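You operate a simulated robot arm through the tools that you are given. There is no shell and no other tool. Be economical: measure what you need, move in short steps, check, and stop when the job is done.

You are at the controls of a simulated two-armed robot. One attempt, no reset.

TASK
On the oak worktop top, fold the press cloth in half.

The check looks at the end state, three seconds after you hand in, the way a careful person would. Anything else that was tipped, shoved, dropped, spilled or broken makes it a failure. Flat cloth is picked up by pressing the open fingertips on it (5 to 10 N) and closing them slowly along it; thin cloth reads only 2 to 8 mm in the jaws.

THE ROBOT
Two 6-joint arms with two-finger parallel grippers on one trunk, on a base that drives. Base frame: it is fixed to the floor where the robot stands at the start and does not move with it; the origin is under the middle of the robot, x ahead of it, y to its left, z up; the surface under the hand at the start is at about z = 0.9. Lengths are in m, angles in degrees, forces in N, time in s.
The left shoulder is at the start at [0.08, 0.216, 1.61], the right one opposite. With the tool pointing down near the work surface each hand reaches from about 0.1 to 0.7 m from the robot's upright axis, wherever it stands, measured 20 degrees to its own side. Places, roughly: oak worktop top [0.6, 0.5, 0.9]; press cloth [0.5, 0, 0.9]. Payload 3.43 kg a hand.
The TCP of each hand is the grasp point between the finger pads, 0.03 m short of the fingertips. In the tool frame z runs along the fingers and y along their closing line. The gripper opens to 0.094 m. The fingers are 0.028 m wide and 0.01 m thick; the gripper's body (0.05 by 0.096 m) begins 0.055 m behind the TCP.
Orientation is told as [roll, pitch, yaw] about the base's x, y, z axes, in that order, counted from this pose: with the fingers straight down and closing along the base's y, the tool's x points along the base's -x, its y along +y and its z along -z.

THE INTERFACE
- The arms move only by the tool nudge_tool. It takes "left_commands", "right_commands" or both (then of equal length, played together; a hand with none holds still); each is a list of rows, each an object of numbers (a shift or turn left out is 0, a gripper value left out holds the last): "claw": the finger opening in m, from 0 to 0.094; "tx", "ty", "tz": the shift along the tool's x, y, z in m; "rx", "ry", "rz": the turn, a rotation vector about the tool's x, y, z in rad. In form: [{"claw": .., "tx": .., "ty": .., "tz": .., "rx": .., "ry": .., "rz": ..}, ...]. A call has 1 to 20 rows; each row shifts and turns the commanded pose from where the row before left it, along the tool's axes as they then stand. Each row takes 0.2 s and may step no farther than 0.05 m and 8.6 degrees from the row before; otherwise, or with a gripper value out of range, the whole call is refused. Where a pose cannot be reached the arm comes as near as it can. A force on the tool above 40 N (or 10 N above the force at the start of the call, whichever is more), or a blocked arm, ends the call early, and 0.2 s more pass. The fingers move at their own pace (about 0.072 m/s each) and stop on an object; they squeeze with about 43 N. The grip force told is the motor's: it shows also when the fingers shut on nothing. Time passes only in rows, and 0.2 s behind the last, so rows that do not move let the fingers close. The reply holds the time, the measured pose of the TCP, the force on the tool along the base axes, the opening and the grip force, in the units named above and with some noise, with the torque about the TCP (base axes, N m) and any sound that the robot's microphone picked up.
- Cameras (640 x 400 px; columns grow to the right, rows downward): "scene" is now at [0.1003, -0.0032, 1.758]; the picture's right is [-0.03, -1.00, 0.00], its down [-0.84, 0.03, -0.54] and it looks along [0.54, -0.02, -0.84] (base axes); focal length 292 px, centre (320, 200). "left" rides on the left gripper at [0.076, -0.014, -0.102] in its tool frame; the picture's right is [0.18, 0.98, 0.00], its down [-0.75, 0.14, -0.64] and it looks along [-0.63, 0.12, 0.77] (tool axes); focal length 243 px, centre (320, 200). "right" rides on the right gripper at [0.076, 0.014, -0.103] in its tool frame; the picture's right is [-0.18, 0.98, 0.00], its down [-0.75, -0.14, -0.64] and it looks along [-0.63, -0.12, 0.77] (tool axes); focal length 243 px, centre (320, 200). There is no depth. A picture from a camera that has moved, and an enlarged one, comes with that camera's place and axes in the base frame and with its lens.
- get_image(camera): a new picture of that camera. It takes no simulated time.
- slide_trunk(by): slides the trunk up (or, below 0, down) by that many m; the arms and the scene camera ride with it, the base frame stays. It gives what a move gives, with no picture.
- base_move(legs): drives the robot by 1 to 6 legs, each [ahead, left, turn to the left] in m, m and degrees, along the robot's own axes; the way and the turn of a leg run together, so that a leg with both is an arc; at most 1.5 m and 180 degrees a leg. The arms and the cameras ride along, it lands a little off, and it stops where it bumps. It gives what a move gives.
- pan_tilt(pan, tilt): turns the head with the scene camera to pan (to the left, within 86 degrees either way) and tilt (down, from -29 to 69), counted from straight ahead of the robot. It gives what a move gives.
- zoom(camera, box): a new picture of the part [left, top, right, bottom] of that camera's present view, enlarged. It takes no simulated time.
- sign_off(): hands the job in; it is judged then, once.

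Go step by step. Nothing tells you exact positions but the pictures and the camera data: compare them with the known pose of the tool, close in by small moves and look again before you grip or let go. The budget is 120 turns and 100 pictures, counting those below and the enlarged ones. Unless the task says otherwise, let go and move clear before handing in, and close with one line.

The tools are called after "Call:" as a command line: name --argument value ..., lists and objects as JSON in quotes. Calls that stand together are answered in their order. nudge_tool: Moves the arms, as the interface text tells. Its arguments: {"type":"object","properties":{"left_commands":{"type":"array"},"right_commands":{"type":"array"}},"required":[]} The other tools are called the same way: slide_trunk (by) slides the trunk up or down; base_move (legs) drives the base; pan_tilt (pan, tilt) turns the head that bears the scene camera; get_image (camera) takes a picture; zoom (camera, box) takes an enlarged picture of a part of a camera's view; sign_off () hands the job in.

At the start:

```text
clock: 0.0
left_position: [0.5843, 0.2575, 1.0193]
left_tcp_rot: [0.0, 0.1, 0.0]
left_wrist_force: [-0.3, 0.3, 0.7]
left_torque: [0.02, 0.01, 0.0]
left_opening: 0.0941
left_grip_force: 0.1
right_position: [0.3495, -0.1735, 1.0423]
right_tcp_rot: [0.0, -0.1, 0.0]
right_wrist_force: [-0.1, -0.8, 0.9]
right_torque: [-0.01, -0.02, -0.02]
right_opening: 0.0942
right_grip_force: 0.1
trunk travel left (down, up): [-0.84, 0.0]
robot x, y, heading: [-0.0016, 0.0007, -0.0]
head pan, tilt: [-1.7, 57.3]
```

scene: 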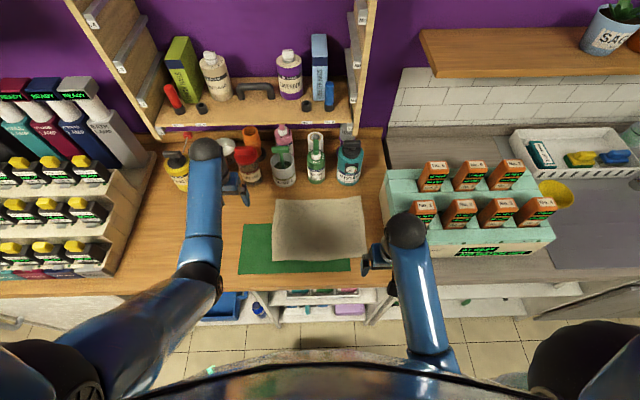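
right: 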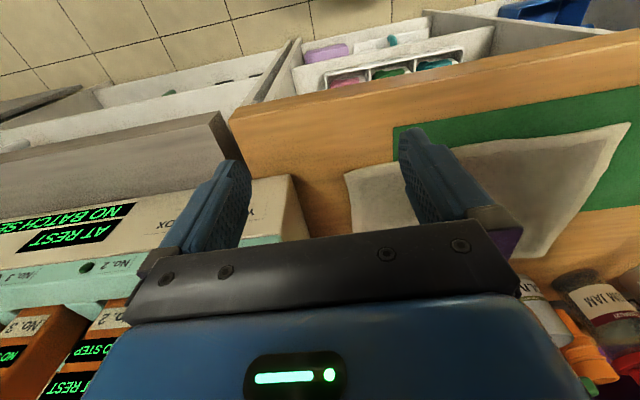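
left: 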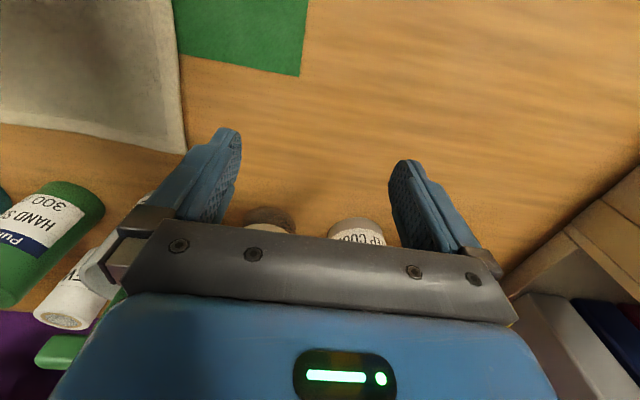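

I see a grey cloth, roughly x 0.44–0.66 and y −0.17–0.13, lying partly on a green mat. I'll zoom in before planning the fold.

Call:
zoom --camera "scene" --box '[220, 120, 400, 300]'

Call:
get_image --camera "scene"

```text
2.22 times, centred on (310, 210) of scene
camera zoom: at [0.1003, -0.0032, 1.758], right [-0.03, -1.0, 0.0], down [-0.84, 0.03, -0.54], along [0.54, -0.02, -0.84], focal length 649 px, centre (342, 178)
```

zoom: 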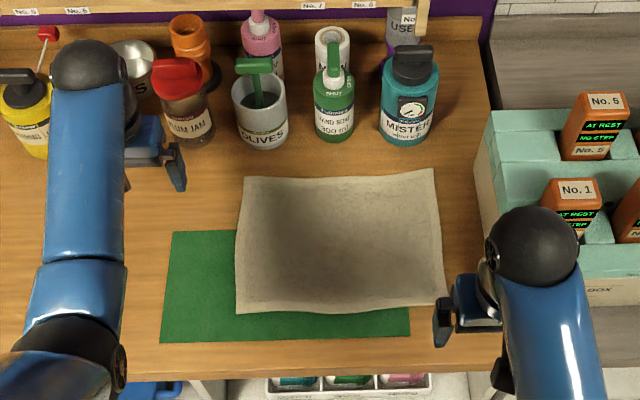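

```text
95 pictures are left
camera scene: at [0.1003, -0.0032, 1.758], right [-0.03, -1.0, 0.0], down [-0.84, 0.03, -0.54], along [0.54, -0.02, -0.84], focal length 292 px, centre (320, 200)
```

scene: 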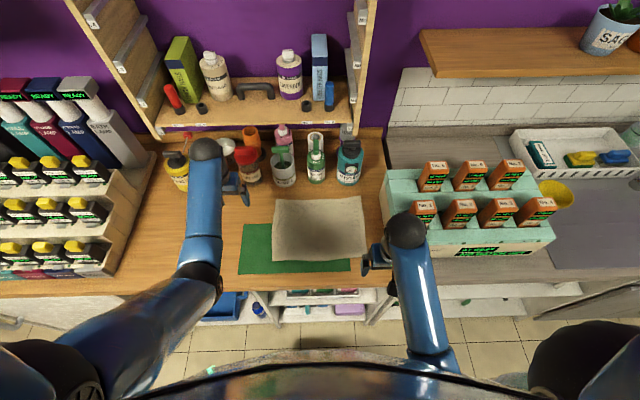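

The cloth corners come out at about (.66,.13), (.665,−.17), (.44,−.16) and (.436,.13). I'll fold the near edge onto the far edge using both hands, starting by hovering the hands above the two near corners with a narrow opening.

Call:
nudge_tool --left_commands '[{"claw": 0.03, "tx": 0.022, "ty": -0.0254, "tz": 0.0098}, {"tx": 0.022, "ty": -0.0254, "tz": 0.0098}, {"tx": 0.022, "ty": -0.0254, "tz": 0.0098}, {"tx": 0.022, "ty": -0.0254, "tz": 0.0098}, {"tx": 0.022, "ty": -0.0254, "tz": 0.0098}, {"tx": 0.022, "ty": -0.0254, "tz": 0.0098}, {}]' --right_commands '[{"claw": 0.03, "tx": -0.0176, "ty": 0.00625, "tz": 0.0137}, {"tx": -0.0176, "ty": 0.00625, "tz": 0.0137}, {"tx": -0.0176, "ty": 0.00625, "tz": 0.0137}, {"tx": -0.0176, "ty": 0.00625, "tz": 0.0137}, {"tx": -0.0176, "ty": 0.00625, "tz": 0.0137}, {"tx": -0.0176, "ty": 0.00625, "tz": 0.0137}, {}]'

Call:
get_image --camera "left"

Call:
get_image --camera "right"

Call:
zoom --camera "scene" --box '[220, 140, 420, 300]'

```text
clock: 1.6
left_position: [0.4503, 0.1067, 0.9612]
left_tcp_rot: [0.1, 0.0, 0.0]
left_wrist_force: [0.3, -0.7, 1.2]
left_torque: [-0.02, -0.01, -0.01]
left_opening: 0.0299
left_grip_force: 0.1
right_position: [0.4549, -0.1357, 0.9593]
right_tcp_rot: [-0.1, -0.1, 0.0]
right_wrist_force: [-0.5, 0.8, -0.3]
right_torque: [-0.01, 0.0, 0.02]
right_opening: 0.03
right_grip_force: 0.0
trunk travel left (down, up): [-0.84, 0.0]
robot x, y, heading: [0.0016, 0.0023, -0.2]
head pan, tilt: [-1.7, 57.3]
```

```text
94 pictures are left
camera left: at [0.3746, 0.0927, 1.0622], right [-0.18, 0.98, 0.0], down [0.75, 0.14, 0.64], along [0.63, 0.12, -0.77], focal length 243 px, centre (320, 200)
```

left: 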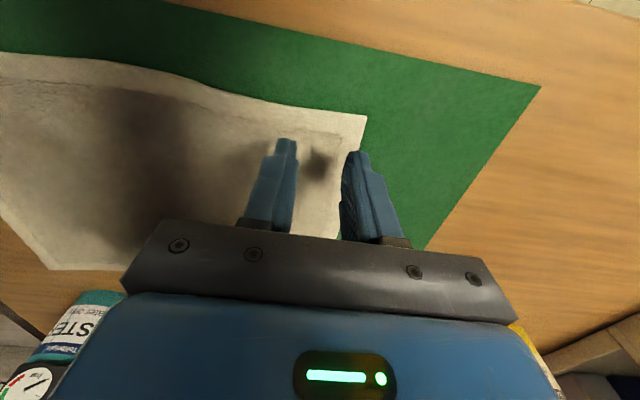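

```text
93 pictures are left
camera right: at [0.3799, -0.1212, 1.0627], right [0.18, 0.98, 0.0], down [0.75, -0.14, 0.64], along [0.63, -0.12, -0.77], focal length 243 px, centre (320, 200)
```

right: 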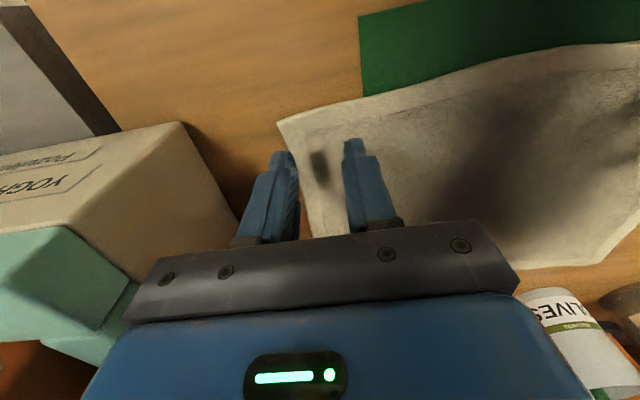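

```text
2.50 times, centred on (320, 220) of scene
camera zoom: at [0.1005, -0.0031, 1.758], right [-0.03, -1.0, 0.0], down [-0.84, 0.03, -0.54], along [0.54, -0.02, -0.84], focal length 730 px, centre (320, 150)
```

zoom: 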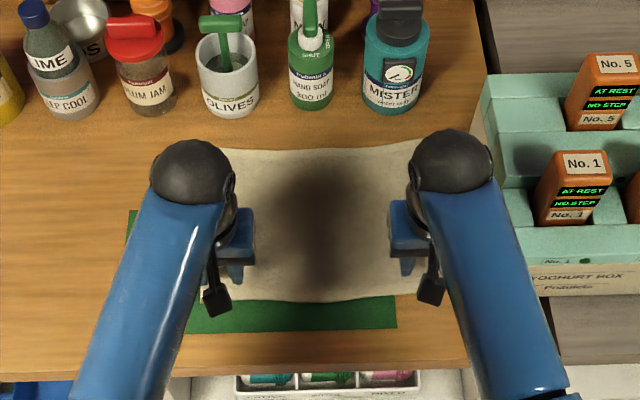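

The left corner is near (.43,.134) and the right near (.44,−.162). I'll move both hands inward by 6 mm and descend until they are just above contact.

Call:
nudge_tool --left_commands '[{"ty": -0.006, "tz": 0.01}, {"tz": 0.01}, {"tz": 0.006}, {}]' --right_commands '[{"ty": 0.006, "tx": -0.002, "tz": 0.01}, {"tz": 0.01}, {"tz": 0.004}, {}]'

Call:
nudge_tool --left_commands '[{"tz": 0.002}, {"tz": 0.002}, {}]' --right_commands '[{"tz": 0.002}, {"tz": 0.002}, {}]'

```text
clock: 2.6
left_position: [0.4515, 0.0996, 0.9349]
left_tcp_rot: [0.0, 0.1, -0.1]
left_wrist_force: [-0.4, 0.0, 1.6]
left_torque: [0.04, 0.04, -0.03]
left_opening: 0.0299
left_grip_force: 0.1
right_position: [0.4564, -0.1308, 0.9362]
right_tcp_rot: [0.1, -0.1, 0.0]
right_wrist_force: [0.2, -0.5, 0.0]
right_torque: [0.0, -0.01, -0.04]
right_opening: 0.0301
right_grip_force: 0.0
trunk travel left (down, up): [-0.84, 0.0]
robot x, y, heading: [-0.0003, -0.0008, 0.2]
head pan, tilt: [-1.7, 57.3]
```

```text
clock: 3.4
left_position: [0.4502, 0.0998, 0.9312]
left_tcp_rot: [0.0, -0.2, 0.0]
left_wrist_force: [1.9, 7.3, 27.9]
left_torque: [0.35, 0.0, -0.02]
left_opening: 0.03
left_grip_force: 0.0
right_position: [0.4551, -0.1293, 0.9334]
right_tcp_rot: [0.0, -0.2, 0.0]
right_wrist_force: [1.5, -0.5, 3.6]
right_torque: [0.02, -0.05, -0.02]
right_opening: 0.0297
right_grip_force: 0.0
trunk travel left (down, up): [-0.84, 0.0]
robot x, y, heading: [0.0054, 0.0042, -0.0]
head pan, tilt: [-1.7, 57.3]
```

The left hand presses at 28 N, which is too hard, and the right only touches at 3.6 N. I'll trim both.

Call:
nudge_tool --left_commands '[{"tz": -0.0015}, {}]' --right_commands '[{"tz": 0.0004}, {}]'

```text
clock: 4.0
left_position: [0.4499, 0.0986, 0.9332]
left_tcp_rot: [-0.1, -0.2, 0.0]
left_wrist_force: [6.4, 3.1, 19.8]
left_torque: [0.21, -0.1, -0.03]
left_opening: 0.0297
left_grip_force: 0.1
right_position: [0.4546, -0.13, 0.9341]
right_tcp_rot: [0.0, -0.3, 0.0]
right_wrist_force: [-0.6, 2.5, 5.5]
right_torque: [0.1, -0.01, 0.01]
right_opening: 0.0298
right_grip_force: 0.1
trunk travel left (down, up): [-0.84, 0.0]
robot x, y, heading: [-0.0009, 0.0011, -0.1]
head pan, tilt: [-1.7, 57.3]
```

Call:
nudge_tool --left_commands '[{"tz": -0.0014}, {}]' --right_commands '[{"tz": 0.0003}, {}]'

```text
clock: 4.6
left_position: [0.4491, 0.0997, 0.9327]
left_tcp_rot: [0.0, 0.0, 0.0]
left_wrist_force: [3.4, -1.2, 10.7]
left_torque: [-0.01, -0.06, -0.01]
left_opening: 0.0297
left_grip_force: 0.0
right_position: [0.4553, -0.1303, 0.9331]
right_tcp_rot: [-0.1, -0.3, 0.1]
right_wrist_force: [-1.5, 3.4, 12.0]
right_torque: [0.13, 0.03, -0.02]
right_opening: 0.0298
right_grip_force: 0.0
trunk travel left (down, up): [-0.84, 0.0]
robot x, y, heading: [0.0005, 0.0032, -0.2]
head pan, tilt: [-1.7, 57.3]
```

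Both hands now press at slightly over 10 N, so I'll ease off a touch and close slowly.

Call:
nudge_tool --left_commands '[{"tz": -0.0004}, {"claw": 0.026}, {"claw": 0.022}, {"claw": 0.018}, {"claw": 0.014}, {"claw": 0.01}, {"claw": 0.006}, {"claw": 0.003}, {"claw": 0.0}, {}, {}]' --right_commands '[{"tz": -0.0004}, {"claw": 0.026}, {"claw": 0.022}, {"claw": 0.018}, {"claw": 0.014}, {"claw": 0.01}, {"claw": 0.006}, {"claw": 0.003}, {"claw": 0.0}, {}, {}]'

Call:
get_image --camera "left"

Call:
get_image --camera "right"

```text
clock: 7.0
left_position: [0.4505, 0.1009, 0.9358]
left_tcp_rot: [0.0, -0.1, 0.0]
left_wrist_force: [0.4, -5.5, 4.3]
left_torque: [-0.23, -0.01, 0.02]
left_opening: 0.0029
left_grip_force: 37.6
right_position: [0.4564, -0.1309, 0.9329]
right_tcp_rot: [0.0, -0.2, 0.0]
right_wrist_force: [0.6, 5.5, 12.5]
right_torque: [0.16, -0.02, 0.0]
right_opening: 0.0038
right_grip_force: 38.3
trunk travel left (down, up): [-0.84, 0.0]
robot x, y, heading: [-0.0028, -0.0035, -0.0]
head pan, tilt: [-1.7, 57.3]
```

```text
91 pictures are left
camera left: at [0.374, 0.0856, 1.0361], right [-0.18, 0.98, 0.0], down [0.75, 0.14, 0.64], along [0.63, 0.12, -0.77], focal length 243 px, centre (320, 200)
```

left: 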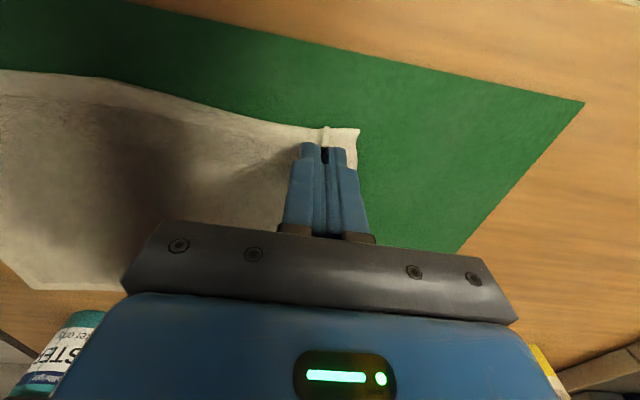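

```text
90 pictures are left
camera right: at [0.3799, -0.1158, 1.036], right [0.18, 0.98, 0.0], down [0.75, -0.14, 0.64], along [0.63, -0.12, -0.76], focal length 243 px, centre (320, 200)
```

right: 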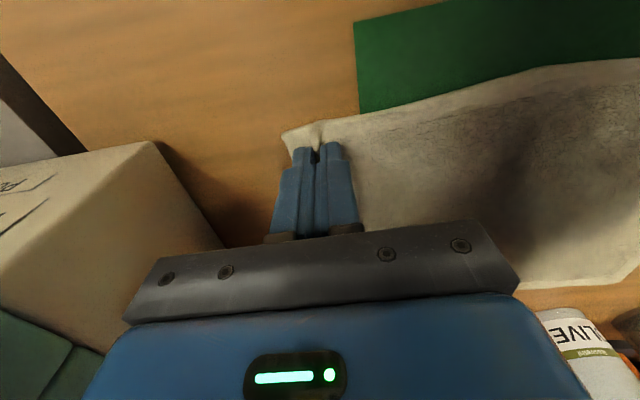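

Both hands grip cloth (about 3–4 mm in the jaws), but the fingers overlap the edge by about 3 cm, which would leave a curled-back flap after the fold. I'll release and regrasp with only about 1 cm of overlap.

Call:
nudge_tool --left_commands '[{"claw": 0.01}, {"claw": 0.03}, {"tz": -0.006}, {"tz": -0.006}, {"tx": 0.011}, {"tx": 0.011}, {}]' --right_commands '[{"claw": 0.01}, {"claw": 0.03}, {"tz": -0.006}, {"tz": -0.006}, {"tx": 0.01}, {"tx": 0.009}, {}]'

Call:
get_image --camera "left"

Call:
get_image --camera "right"

```text
clock: 8.6
left_position: [0.4301, 0.0995, 0.9448]
left_tcp_rot: [0.0, 0.1, 0.0]
left_wrist_force: [0.0, -0.3, 0.2]
left_torque: [0.01, -0.01, 0.01]
left_opening: 0.03
left_grip_force: 0.0
right_position: [0.4368, -0.1314, 0.9446]
right_tcp_rot: [0.1, -0.2, 0.0]
right_wrist_force: [-0.1, 0.4, 0.2]
right_torque: [0.05, -0.03, 0.02]
right_opening: 0.0302
right_grip_force: 0.1
trunk travel left (down, up): [-0.84, 0.0]
robot x, y, heading: [-0.0001, -0.0003, -0.2]
head pan, tilt: [-1.7, 57.3]
```

```text
89 pictures are left
camera left: at [0.3536, 0.0851, 1.0473], right [-0.18, 0.98, 0.0], down [0.75, 0.14, 0.64], along [0.63, 0.12, -0.77], focal length 243 px, centre (320, 200)
```

left: 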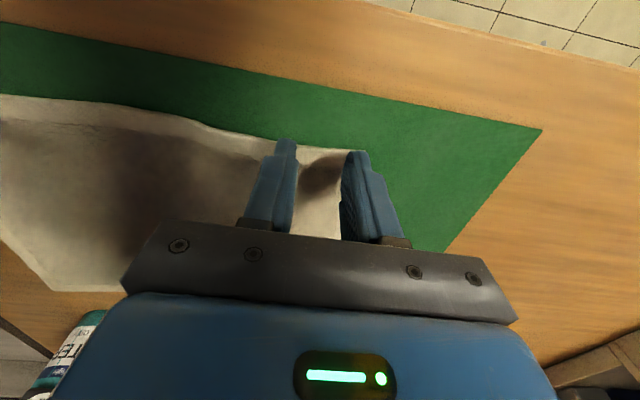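

```text
88 pictures are left
camera right: at [0.362, -0.1167, 1.047], right [0.18, 0.98, 0.0], down [0.75, -0.14, 0.64], along [0.63, -0.12, -0.77], focal length 243 px, centre (320, 200)
```

right: 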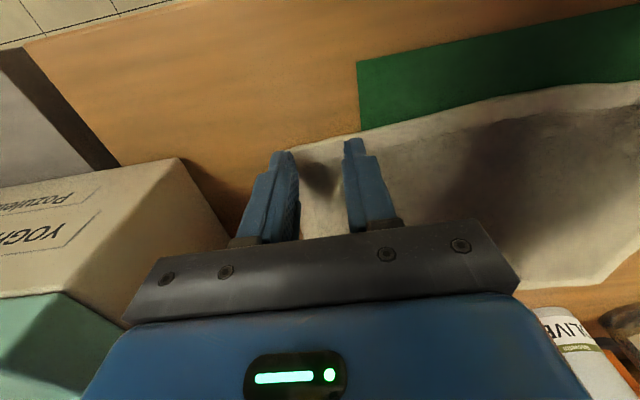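

The edge now sits at about x=.429 on the left and .438 on the right. I'll trim both hands 4 mm back and 5 mm inward, then descend to contact.

Call:
nudge_tool --left_commands '[{"tx": 0.004, "ty": -0.005}, {"tz": 0.005}, {"tz": 0.004}, {"tz": 0.001}, {}]' --right_commands '[{"tx": 0.004, "ty": 0.005}, {"tz": 0.005}, {"tz": 0.004}, {"tz": 0.0015}, {}]'

```text
clock: 9.8
left_position: [0.4246, 0.0955, 0.9361]
left_tcp_rot: [0.1, -0.1, 0.0]
left_wrist_force: [-0.8, -0.7, 0.3]
left_torque: [-0.01, 0.04, 0.01]
left_opening: 0.0299
left_grip_force: 0.0
right_position: [0.4342, -0.1268, 0.9346]
right_tcp_rot: [0.0, -0.1, 0.1]
right_wrist_force: [-1.0, -0.9, 0.9]
right_torque: [0.0, 0.0, 0.0]
right_opening: 0.0298
right_grip_force: 0.0
trunk travel left (down, up): [-0.84, 0.0]
robot x, y, heading: [0.0017, -0.0006, 0.1]
head pan, tilt: [-1.7, 57.3]
```

Call:
nudge_tool --left_commands '[{"tz": 0.0015}, {}]' --right_commands '[{"tz": 0.0012}, {}]'

```text
clock: 10.4
left_position: [0.4253, 0.0932, 0.9341]
left_tcp_rot: [0.0, 0.0, -0.1]
left_wrist_force: [-0.9, 0.1, 0.7]
left_torque: [-0.02, 0.01, 0.03]
left_opening: 0.0302
left_grip_force: 0.2
right_position: [0.4315, -0.1267, 0.9316]
right_tcp_rot: [-0.1, -0.2, 0.0]
right_wrist_force: [-1.2, -1.6, 8.6]
right_torque: [-0.05, -0.05, -0.02]
right_opening: 0.0298
right_grip_force: 0.0
trunk travel left (down, up): [-0.84, 0.0]
robot x, y, heading: [-0.0011, 0.0003, 0.1]
head pan, tilt: [-1.7, 57.3]
```

Call:
nudge_tool --left_commands '[{"tz": 0.001}, {}]'

```text
clock: 11.0
left_position: [0.4249, 0.094, 0.9336]
left_tcp_rot: [0.0, -0.1, -0.1]
left_wrist_force: [-1.1, 1.2, 3.4]
left_torque: [0.02, 0.0, 0.0]
left_opening: 0.0299
left_grip_force: 0.0
right_position: [0.4329, -0.127, 0.9339]
right_tcp_rot: [-0.1, -0.2, 0.0]
right_wrist_force: [0.8, -1.3, 8.5]
right_torque: [-0.05, -0.11, -0.01]
right_opening: 0.03
right_grip_force: 0.1
trunk travel left (down, up): [-0.84, 0.0]
robot x, y, heading: [0.0009, 0.0001, -0.1]
head pan, tilt: [-1.7, 57.3]
```

The right hand is at 8.5 N and the left at 3.4 N. I'll press the left a little more and then close both slowly.

Call:
nudge_tool --left_commands '[{"tz": 0.0006}, {"claw": 0.026}, {"claw": 0.022}, {"claw": 0.018}, {"claw": 0.014}, {"claw": 0.01}, {"claw": 0.006}, {"claw": 0.003}, {"claw": 0.0}, {}, {}]' --right_commands '[{}, {"claw": 0.026}, {"claw": 0.022}, {"claw": 0.018}, {"claw": 0.014}, {"claw": 0.01}, {"claw": 0.006}, {"claw": 0.003}, {"claw": 0.0}, {}, {}]'

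Call:
get_image --camera "left"

Call:
get_image --camera "right"

```text
clock: 13.4
left_position: [0.4246, 0.0946, 0.9344]
left_tcp_rot: [0.0, -0.2, 0.0]
left_wrist_force: [1.1, -15.6, 5.7]
left_torque: [-0.47, -0.08, -0.17]
left_opening: 0.0032
left_grip_force: 37.7
right_position: [0.4318, -0.1258, 0.9335]
right_tcp_rot: [0.1, -0.1, 0.1]
right_wrist_force: [-0.6, 14.2, 11.0]
right_torque: [0.42, -0.11, 0.13]
right_opening: 0.0039
right_grip_force: 38.6
trunk travel left (down, up): [-0.84, 0.0]
robot x, y, heading: [0.0025, -0.0042, -0.0]
head pan, tilt: [-1.7, 57.3]
```

```text
87 pictures are left
camera left: at [0.3488, 0.0801, 1.0356], right [-0.18, 0.98, 0.0], down [0.75, 0.14, 0.64], along [0.63, 0.12, -0.77], focal length 243 px, centre (320, 200)
```

left: 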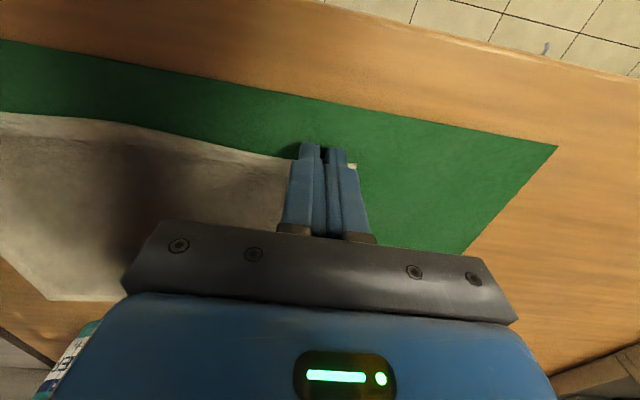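

```text
86 pictures are left
camera right: at [0.357, -0.1112, 1.036], right [0.18, 0.98, 0.0], down [0.75, -0.14, 0.64], along [0.63, -0.12, -0.76], focal length 243 px, centre (320, 200)
```

right: 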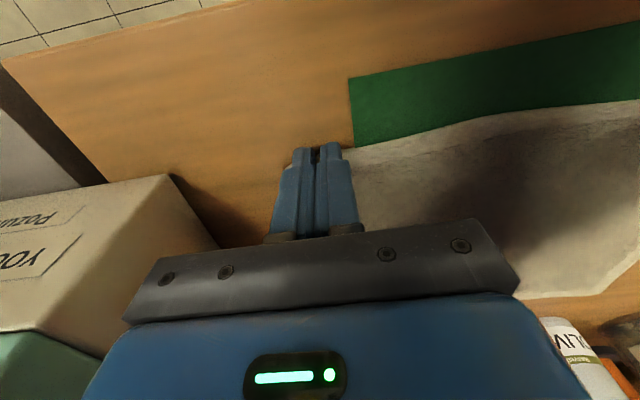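

Both corners are gripped with a small overlap. I'll lift and move along the first half of the arc, slowly.

Call:
nudge_tool --left_commands '[{"tx": -0.0018, "tz": -0.0117}, {"tx": -0.0018, "tz": -0.0117}, {"tx": -0.0052, "tz": -0.0109}, {"tx": -0.0052, "tz": -0.0109}, {"tx": -0.0083, "tz": -0.0093}, {"tx": -0.0083, "tz": -0.0093}, {"tx": -0.0108, "tz": -0.0071}, {"tx": -0.0108, "tz": -0.0071}, {"tx": -0.0127, "tz": -0.0045}, {"tx": -0.0127, "tz": -0.0045}, {"tx": -0.0136, "tz": -0.0015}, {"tx": -0.0136, "tz": -0.0015}]' --right_commands '[{"tx": -0.0018, "tz": -0.0117}, {"tx": -0.0018, "tz": -0.0117}, {"tx": -0.0052, "tz": -0.0109}, {"tx": -0.0052, "tz": -0.0109}, {"tx": -0.0083, "tz": -0.0093}, {"tx": -0.0083, "tz": -0.0093}, {"tx": -0.0108, "tz": -0.0071}, {"tx": -0.0108, "tz": -0.0071}, {"tx": -0.0127, "tz": -0.0045}, {"tx": -0.0127, "tz": -0.0045}, {"tx": -0.0136, "tz": -0.0015}, {"tx": -0.0136, "tz": -0.0015}]'

Call:
zoom --camera "scene" --box '[220, 140, 420, 300]'

Call:
get_image --camera "left"

```text
clock: 16.0
left_position: [0.5314, 0.0957, 1.0197]
left_tcp_rot: [0.1, 0.1, 0.0]
left_wrist_force: [-0.2, -15.6, -0.3]
left_torque: [-0.5, -0.03, -0.18]
left_opening: 0.0033
left_grip_force: 38.0
right_position: [0.5405, -0.126, 1.0222]
right_tcp_rot: [-0.1, 0.0, 0.0]
right_wrist_force: [-0.9, 16.5, -0.9]
right_torque: [0.52, 0.02, 0.11]
right_opening: 0.0039
right_grip_force: 38.4
trunk travel left (down, up): [-0.84, 0.0]
robot x, y, heading: [0.0003, -0.0024, -0.3]
head pan, tilt: [-1.7, 57.3]
```

```text
2.50 times, centred on (320, 220) of scene
camera zoom: at [0.1022, -0.0033, 1.7579], right [-0.03, -1.0, 0.0], down [-0.84, 0.03, -0.54], along [0.54, -0.02, -0.84], focal length 730 px, centre (320, 150)
```

zoom: 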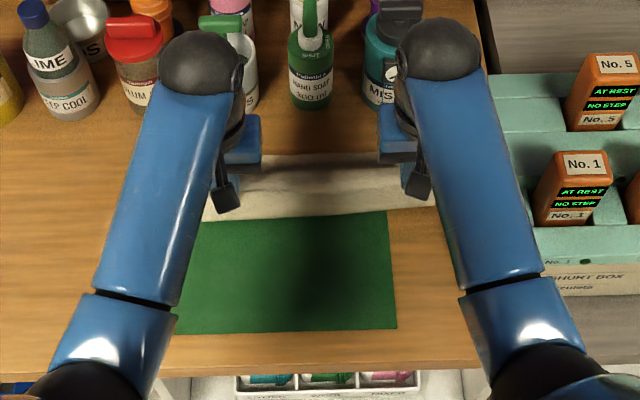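

```text
84 pictures are left
camera left: at [0.4557, 0.0815, 1.1227], right [-0.18, 0.98, 0.0], down [0.75, 0.14, 0.64], along [0.63, 0.12, -0.77], focal length 243 px, centre (320, 200)
```

left: 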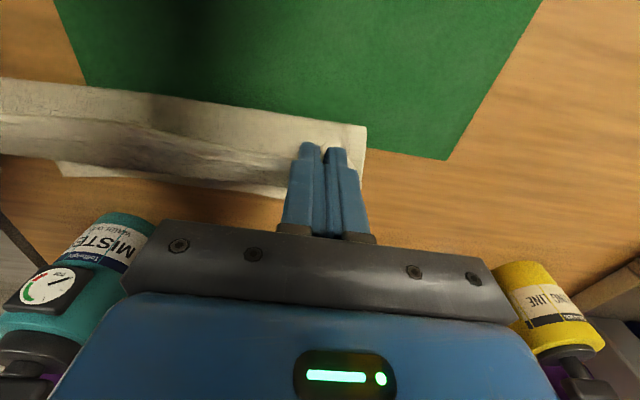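

The cloth hangs as intended, with its crease at about x=.55, and the lateral tension is about 15 N. I'll ease the hands inward slightly and run most of the second half of the arc down.

Call:
nudge_tool --left_commands '[{"tx": -0.0132, "tz": 0.0014, "ty": -0.001}, {"tx": -0.0132, "tz": 0.0014, "ty": -0.001}, {"tx": -0.0123, "tz": 0.0041, "ty": -0.001}, {"tx": -0.0123, "tz": 0.0041}, {"tx": -0.0105, "tz": 0.0065}, {"tx": -0.0105, "tz": 0.0065}, {"tx": -0.008, "tz": 0.0085}, {"tx": -0.008, "tz": 0.0085}, {"tx": -0.005, "tz": 0.0099}, {"tx": -0.005, "tz": 0.0099}]' --right_commands '[{"tx": -0.0127, "tz": 0.0014, "ty": 0.001}, {"tx": -0.0127, "tz": 0.0014, "ty": 0.001}, {"tx": -0.0118, "tz": 0.0041, "ty": 0.001}, {"tx": -0.0118, "tz": 0.0041}, {"tx": -0.01, "tz": 0.0065}, {"tx": -0.01, "tz": 0.0065}, {"tx": -0.0077, "tz": 0.0085}, {"tx": -0.0077, "tz": 0.0085}, {"tx": -0.005, "tz": 0.0099}, {"tx": -0.005, "tz": 0.0099}]'

Call:
zoom --camera "scene" --box '[220, 140, 420, 300]'

Call:
get_image --camera "left"

Call:
get_image --camera "right"

```text
clock: 18.2
left_position: [0.6286, 0.0911, 0.9617]
left_tcp_rot: [0.0, 0.1, 0.0]
left_wrist_force: [-0.7, -5.5, 0.2]
left_torque: [-0.19, 0.0, -0.05]
left_opening: 0.0032
left_grip_force: 37.8
right_position: [0.6335, -0.1231, 0.9615]
right_tcp_rot: [0.0, -0.1, 0.0]
right_wrist_force: [0.2, 7.4, 0.2]
right_torque: [0.2, 0.01, 0.05]
right_opening: 0.0036
right_grip_force: 38.6
trunk travel left (down, up): [-0.84, 0.0]
robot x, y, heading: [-0.0018, 0.0026, -0.1]
head pan, tilt: [-1.7, 57.3]
```

```text
2.50 times, centred on (320, 220) of scene
camera zoom: at [0.1015, -0.0033, 1.758], right [-0.03, -1.0, 0.0], down [-0.84, 0.03, -0.54], along [0.54, -0.02, -0.84], focal length 730 px, centre (320, 150)
```

zoom: 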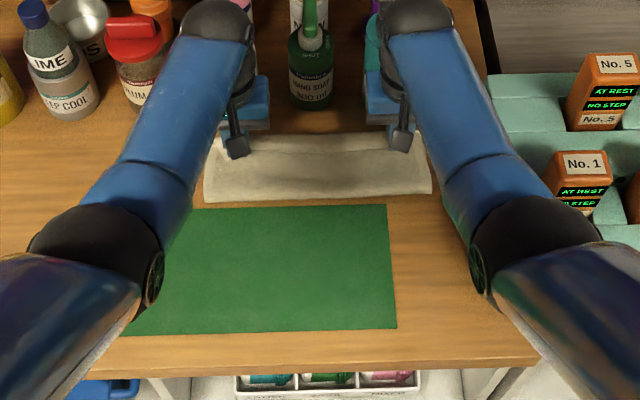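

```text
82 pictures are left
camera left: at [0.5538, 0.0777, 1.0637], right [-0.18, 0.98, 0.0], down [0.75, 0.14, 0.64], along [0.63, 0.12, -0.77], focal length 243 px, centre (320, 200)
```

left: 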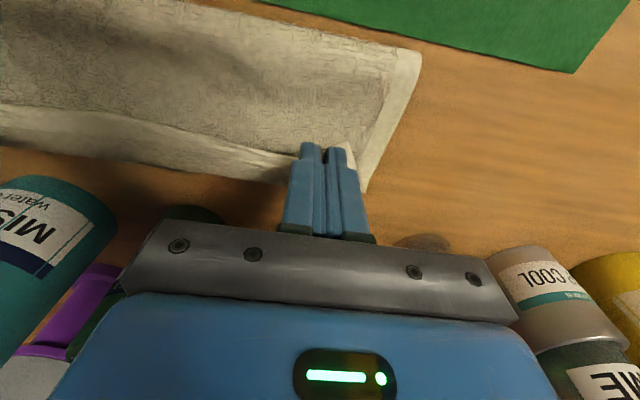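

```text
81 pictures are left
camera right: at [0.5574, -0.1071, 1.0646], right [0.18, 0.98, 0.0], down [0.75, -0.14, 0.64], along [0.63, -0.12, -0.77], focal length 243 px, centre (320, 200)
```

right: 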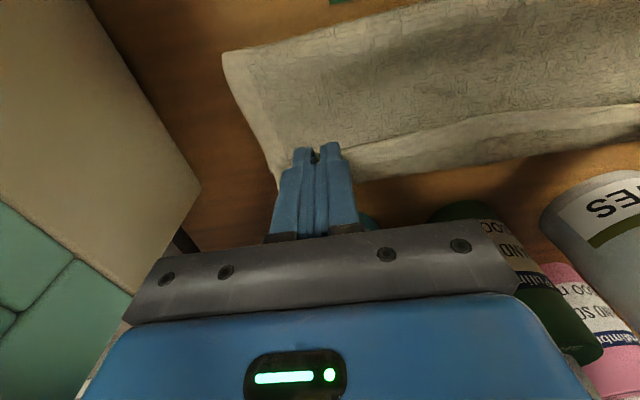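

The fold looks clean: the crease is at about x=.57, the lower layer's far edge at about .677–.682, and the cloth shifted about 1 cm. I'll lower further while going forward about 2 cm, which still leaves 2 cm to the bottles.

Call:
nudge_tool --left_commands '[{"tx": -0.005, "tz": 0.004}, {"tx": -0.005, "tz": 0.004}, {"tx": -0.005, "tz": 0.004}, {"tx": -0.004, "tz": 0.005}, {"tx": -0.003, "tz": 0.004}, {"tz": 0.002}, {}]' --right_commands '[{"tx": -0.005, "tz": 0.004}, {"tx": -0.005, "tz": 0.004}, {"tx": -0.005, "tz": 0.004}, {"tx": -0.004, "tz": 0.005}, {"tx": -0.003, "tz": 0.004}, {"tz": 0.002}, {}]'

Call:
get_image --camera "left"

Call:
get_image --camera "right"

```text
clock: 19.8
left_position: [0.6468, 0.0928, 0.9415]
left_tcp_rot: [0.1, 0.1, 0.0]
left_wrist_force: [-0.4, -8.3, 0.0]
left_torque: [-0.24, 0.01, -0.08]
left_opening: 0.0029
left_grip_force: 37.8
left hand out of reach, approached as far as the arm can: row 5
right_position: [0.6525, -0.1227, 0.9429]
right_tcp_rot: [0.0, -0.1, 0.0]
right_wrist_force: [-2.0, 9.4, 2.4]
right_torque: [0.29, -0.03, 0.08]
right_opening: 0.0035
right_grip_force: 38.3
right hand out of reach, approached as far as the arm can: row 6
trunk travel left (down, up): [-0.84, 0.0]
robot x, y, heading: [-0.0002, 0.0023, 0.1]
head pan, tilt: [-1.7, 57.3]
```

```text
80 pictures are left
camera left: at [0.5709, 0.0787, 1.0432], right [-0.18, 0.98, 0.0], down [0.75, 0.14, 0.64], along [0.63, 0.12, -0.77], focal length 243 px, centre (320, 200)
```

left: 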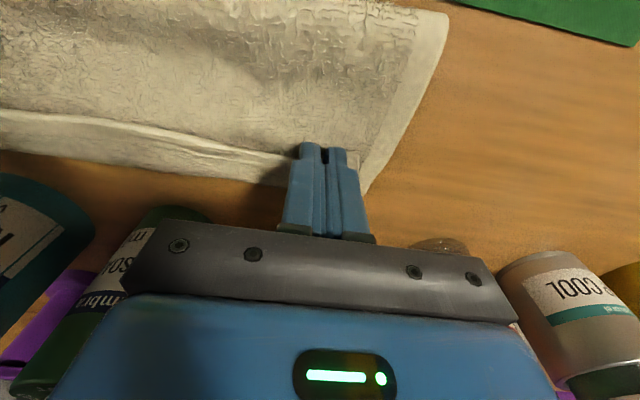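

```text
79 pictures are left
camera right: at [0.5772, -0.1078, 1.045], right [0.18, 0.98, 0.0], down [0.75, -0.14, 0.64], along [0.63, -0.12, -0.77], focal length 243 px, centre (320, 200)
```

right: 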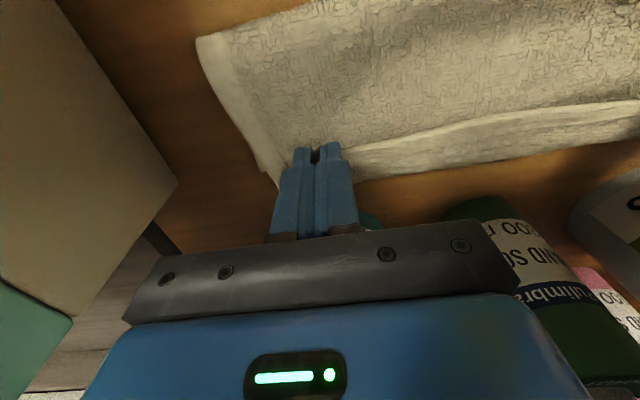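

The arms are at their reach limit, and the top edge is still about 1–1.5 cm short of the lower far edge. I'll drive the base about 1.3 cm ahead to carry both hands forward.

Call:
base_move --legs '[[0.013, 0, 0]]'

Call:
get_image --camera "left"

Call:
get_image --camera "right"

```text
clock: 20.6
left_position: [0.6583, 0.094, 0.9421]
left_tcp_rot: [0.1, 0.0, 0.0]
left_wrist_force: [0.2, -8.7, 1.2]
left_torque: [-0.23, -0.02, -0.1]
left_opening: 0.0032
left_grip_force: 37.4
right_position: [0.6644, -0.1234, 0.9429]
right_tcp_rot: [0.0, -0.3, -0.1]
right_wrist_force: [0.7, 7.8, 0.7]
right_torque: [0.24, -0.01, 0.01]
right_opening: 0.0035
right_grip_force: 38.5
trunk travel left (down, up): [-0.84, 0.0]
robot x, y, heading: [0.0137, 0.0006, 0.3]
head pan, tilt: [-1.7, 57.3]
```

```text
78 pictures are left
camera left: at [0.5822, 0.0787, 1.0439], right [-0.18, 0.98, 0.0], down [0.75, 0.14, 0.64], along [0.63, 0.12, -0.77], focal length 243 px, centre (320, 200)
```

left: 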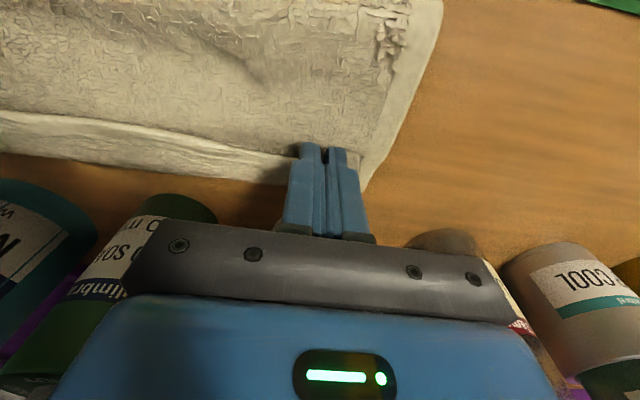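

```text
77 pictures are left
camera right: at [0.5888, -0.108, 1.046], right [0.18, 0.98, 0.0], down [0.75, -0.14, 0.65], along [0.63, -0.12, -0.76], focal length 243 px, centre (320, 200)
```

right: 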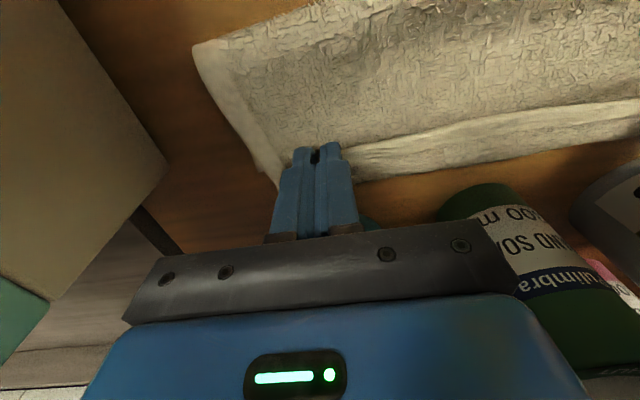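

The whole cloth slid along with the hands, so the top layer is already taut. I'll look closer at the edge before deciding.

Call:
zoom --camera "left" --box '[140, 80, 400, 240]'

Call:
zoom --camera "right" --box '[240, 80, 500, 240]'

Call:
zoom --camera "scene" --box '[260, 150, 390, 230]'

```text
2.46 times, centred on (270, 160) of left
camera zoom: at [0.5822, 0.0787, 1.0439], right [-0.18, 0.98, 0.0], down [0.75, 0.14, 0.64], along [0.63, 0.12, -0.77], focal length 597 px, centre (443, 298)
```

zoom: 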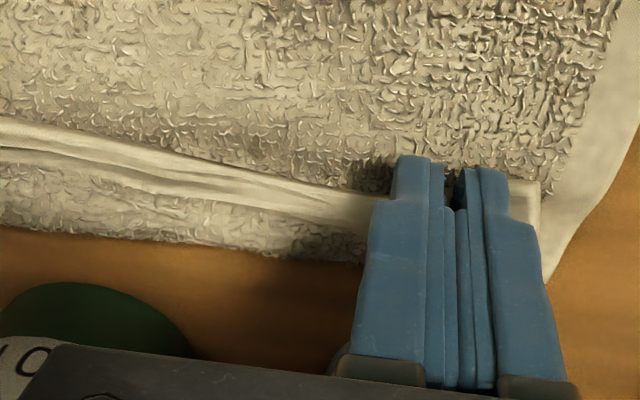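

```text
2.46 times, centred on (370, 160) of right
camera zoom: at [0.5888, -0.108, 1.046], right [0.18, 0.98, 0.0], down [0.75, -0.14, 0.65], along [0.63, -0.12, -0.76], focal length 597 px, centre (197, 298)
```

zoom: 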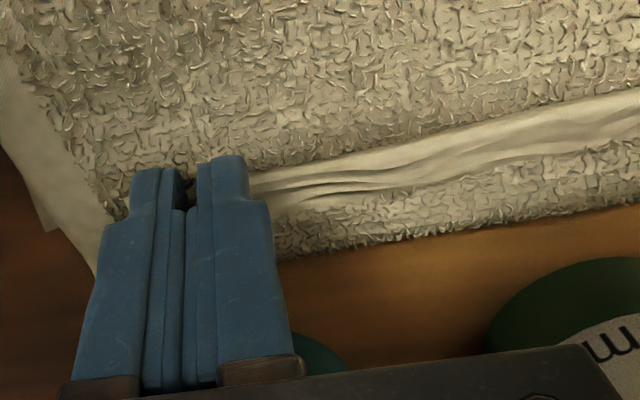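

```text
4.92 times, centred on (325, 190) of scene
camera zoom: at [0.11, -0.0032, 1.7582], right [-0.03, -1.0, 0.0], down [-0.84, 0.03, -0.54], along [0.54, -0.02, -0.84], focal length 1438 px, centre (295, 249)
```

zoom: 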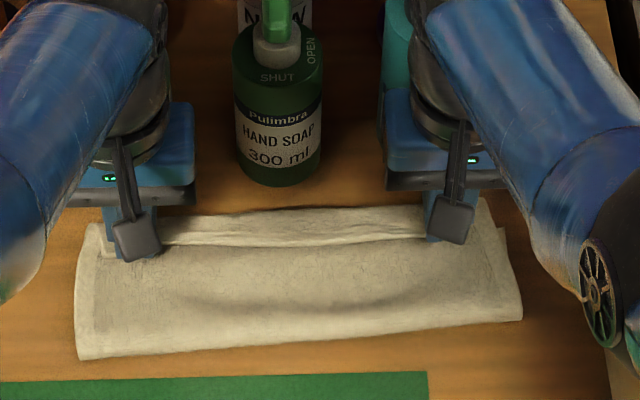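

It's unclear whether the far strip is the lower layer or the top layer curling back. I'll raise both hands 4 cm, still holding, to see what's underneath.

Call:
nudge_tool --left_commands '[{"tz": -0.01}, {"tz": -0.01}, {"tz": -0.01}, {"tz": -0.01}, {}]' --right_commands '[{"tz": -0.01}, {"tz": -0.01}, {"tz": -0.01}, {"tz": -0.01}, {}]'

Call:
get_image --camera "left"

Call:
get_image --camera "right"

Call:
zoom --camera "scene" --box '[260, 150, 390, 230]'

```text
clock: 21.8
left_position: [0.6594, 0.0925, 0.9806]
left_tcp_rot: [-0.1, 0.1, 0.0]
left_wrist_force: [0.1, -7.0, 0.5]
left_torque: [-0.24, 0.0, -0.11]
left_opening: 0.0031
left_grip_force: 37.7
right_position: [0.6666, -0.1229, 0.9826]
right_tcp_rot: [0.0, -0.1, 0.1]
right_wrist_force: [0.8, 8.4, -0.8]
right_torque: [0.26, 0.01, 0.07]
right_opening: 0.0038
right_grip_force: 38.1
trunk travel left (down, up): [-0.84, 0.0]
robot x, y, heading: [0.0166, -0.0029, -0.3]
head pan, tilt: [-1.7, 57.3]
```

```text
73 pictures are left
camera left: at [0.5838, 0.0783, 1.0833], right [-0.18, 0.98, 0.0], down [0.75, 0.14, 0.64], along [0.63, 0.12, -0.77], focal length 243 px, centre (320, 200)
```

left: 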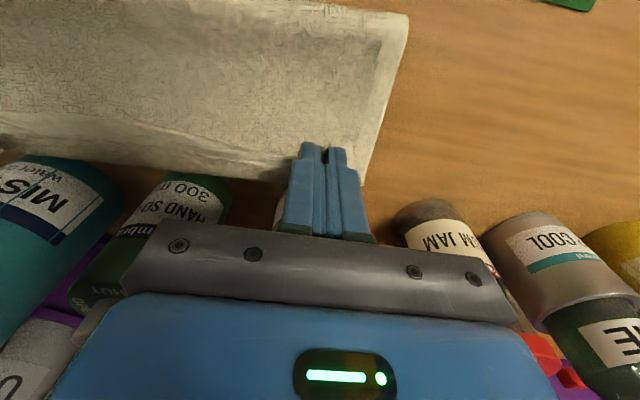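

```text
72 pictures are left
camera right: at [0.5909, -0.1079, 1.0852], right [0.18, 0.98, 0.0], down [0.75, -0.14, 0.64], along [0.63, -0.12, -0.77], focal length 243 px, centre (320, 200)
```

right: 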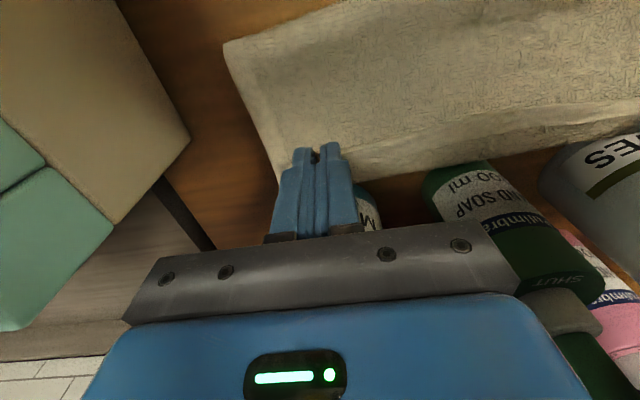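

```text
4.92 times, centred on (325, 190) of scene
camera zoom: at [0.1142, -0.0033, 1.758], right [-0.03, -1.0, 0.0], down [-0.84, 0.03, -0.54], along [0.54, -0.02, -0.84], focal length 1438 px, centre (295, 249)
```

zoom: 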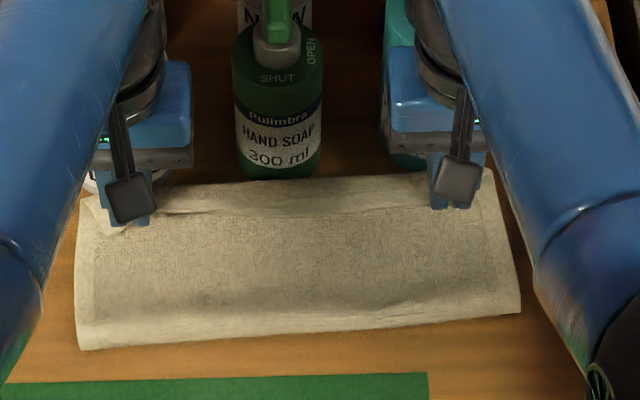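

The far strip rose with the hands, so it's the top layer curling back. I need to see where the lower layer's edge really is, so I'll swing the hands back to about mid-arc and look.

Call:
nudge_tool --left_commands '[{"tx": 0.008, "tz": -0.008}, {"tx": 0.01, "tz": -0.008}, {"tx": 0.012, "tz": -0.008}, {"tx": 0.013, "tz": -0.006}, {"tx": 0.013, "tz": -0.004}, {"tx": 0.013, "tz": -0.002}, {"tx": 0.013}, {"tx": 0.013}, {"tx": 0.013}, {"tx": 0.013}, {}]' --right_commands '[{"tx": 0.008, "tz": -0.008}, {"tx": 0.01, "tz": -0.008}, {"tx": 0.012, "tz": -0.008}, {"tx": 0.013, "tz": -0.006}, {"tx": 0.013, "tz": -0.004}, {"tx": 0.013, "tz": -0.002}, {"tx": 0.013}, {"tx": 0.013}, {"tx": 0.013}, {"tx": 0.013}, {}]'

Call:
zoom --camera "scene" --box '[240, 150, 400, 250]'

Call:
get_image --camera "left"

Call:
get_image --camera "right"

```text
clock: 24.2
left_position: [0.5404, 0.0904, 1.0175]
left_tcp_rot: [0.0, 0.0, 0.0]
left_wrist_force: [-0.2, -7.4, -1.4]
left_torque: [-0.28, 0.01, -0.07]
left_opening: 0.0031
left_grip_force: 37.7
right_position: [0.5453, -0.1229, 1.0176]
right_tcp_rot: [0.0, -0.1, 0.0]
right_wrist_force: [0.2, 7.8, -0.4]
right_torque: [0.26, 0.01, 0.07]
right_opening: 0.0037
right_grip_force: 38.4
trunk travel left (down, up): [-0.84, 0.0]
robot x, y, heading: [0.0165, -0.0011, -0.3]
head pan, tilt: [-1.7, 57.3]
```

```text
4.00 times, centred on (320, 200) of scene
camera zoom: at [0.114, -0.0034, 1.758], right [-0.03, -1.0, 0.0], down [-0.84, 0.03, -0.54], along [0.54, -0.02, -0.84], focal length 1169 px, centre (320, 200)
```

zoom: 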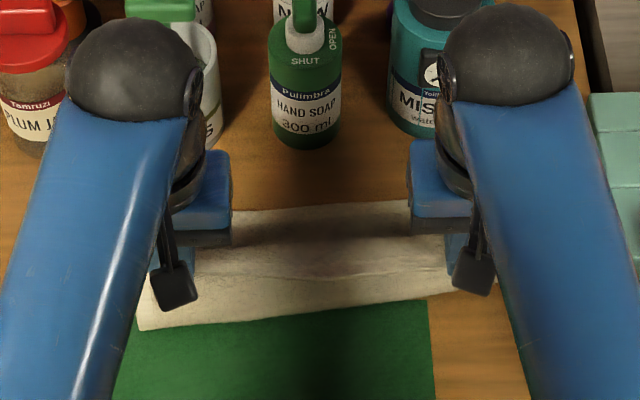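

```text
69 pictures are left
camera left: at [0.4644, 0.0785, 1.1193], right [-0.18, 0.98, 0.0], down [0.75, 0.14, 0.64], along [0.63, 0.12, -0.77], focal length 243 px, centre (320, 200)
```

left: 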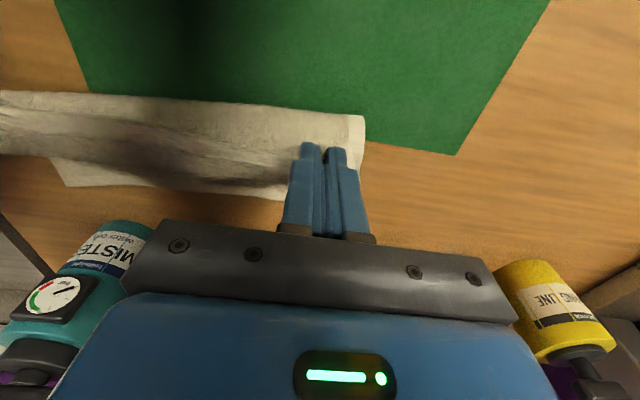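

```text
68 pictures are left
camera right: at [0.4696, -0.1082, 1.1205], right [0.18, 0.98, 0.0], down [0.75, -0.14, 0.64], along [0.63, -0.12, -0.77], focal length 243 px, centre (320, 200)
```

right: 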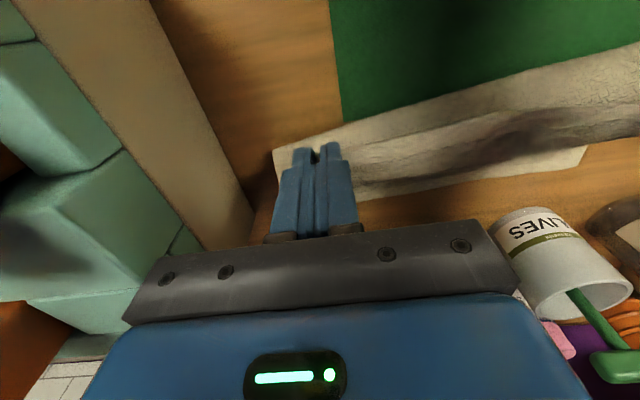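

The lower layer hasn't slid: its far edge is still at about x=.66, and I'd simply overshot. The new plan is to bring the hands to x≈.63 at moderate height, tilt them 20° so the held edge swings outward, and release so the edge falls flat.

Call:
nudge_tool --left_commands '[{"tx": -0.011, "tz": 0.001}, {"tx": -0.011, "tz": 0.002}, {"tx": -0.011, "tz": 0.003}, {"tx": -0.011, "tz": 0.005}, {"tx": -0.011, "tz": 0.006}, {"tx": -0.011, "tz": 0.007}, {"tx": -0.011, "tz": 0.007}, {"tx": -0.0106, "tz": 0.0065}, {"ry": 0.058}, {"ry": 0.058}, {"ry": 0.058}, {"ry": 0.058}, {"ry": 0.058}, {"ry": 0.058}, {}]' --right_commands '[{"tx": -0.011, "tz": 0.001}, {"tx": -0.011, "tz": 0.002}, {"tx": -0.011, "tz": 0.003}, {"tx": -0.011, "tz": 0.005}, {"tx": -0.011, "tz": 0.006}, {"tx": -0.011, "tz": 0.007}, {"tx": -0.011, "tz": 0.007}, {"tx": -0.0115, "tz": 0.0065}, {"ry": 0.058}, {"ry": 0.058}, {"ry": 0.058}, {"ry": 0.058}, {"ry": 0.058}, {"ry": 0.058}, {}]'

Call:
zoom --camera "scene" --box '[240, 150, 400, 250]'

Call:
get_image --camera "left"

Call:
get_image --camera "right"

```text
clock: 27.4
left_position: [0.6208, 0.0947, 0.9821]
left_tcp_rot: [0.0, 16.7, 0.1]
left_wrist_force: [-0.2, -10.3, -0.8]
left_torque: [-0.36, -0.01, -0.02]
left_opening: 0.003
left_grip_force: 37.1
left hand out of reach, approached as far as the arm can: row 13, 14
right_position: [0.6272, -0.1238, 0.9838]
right_tcp_rot: [0.1, 16.4, 0.0]
right_wrist_force: [-0.7, 11.4, 0.2]
right_torque: [0.32, 0.03, -0.05]
right_opening: 0.0038
right_grip_force: 37.8
right hand out of reach, approached as far as the arm can: row 13, 14
trunk travel left (down, up): [-0.84, 0.0]
robot x, y, heading: [0.0112, 0.0014, -0.1]
head pan, tilt: [-1.7, 57.3]
```

```text
4.00 times, centred on (320, 200) of scene
camera zoom: at [0.114, -0.0033, 1.758], right [-0.03, -1.0, 0.0], down [-0.84, 0.03, -0.54], along [0.54, -0.02, -0.84], focal length 1169 px, centre (320, 200)
```

zoom: 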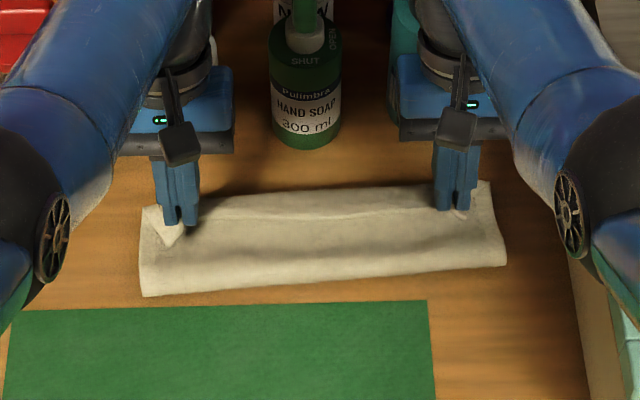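

```text
66 pictures are left
camera left: at [0.5768, 0.0803, 1.1026], right [-0.18, 0.98, 0.05], down [0.91, 0.14, 0.4], along [0.38, 0.12, -0.92], focal length 243 px, centre (320, 200)
```

left: 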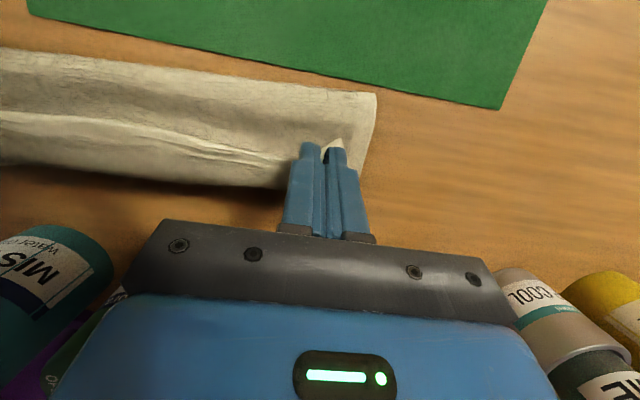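

```text
65 pictures are left
camera right: at [0.5836, -0.1089, 1.1048], right [0.18, 0.98, -0.05], down [0.9, -0.14, 0.4], along [0.39, -0.12, -0.91], focal length 243 px, centre (320, 200)
```

right: 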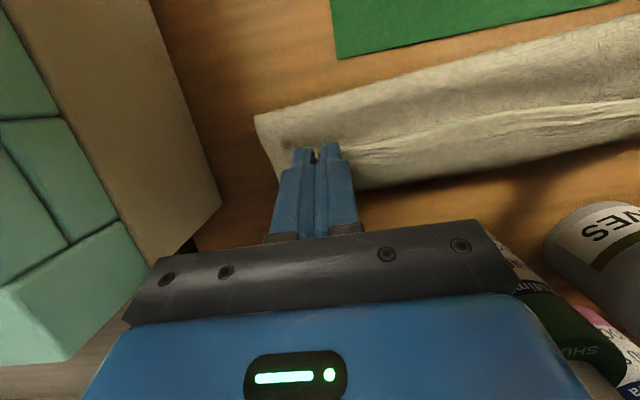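

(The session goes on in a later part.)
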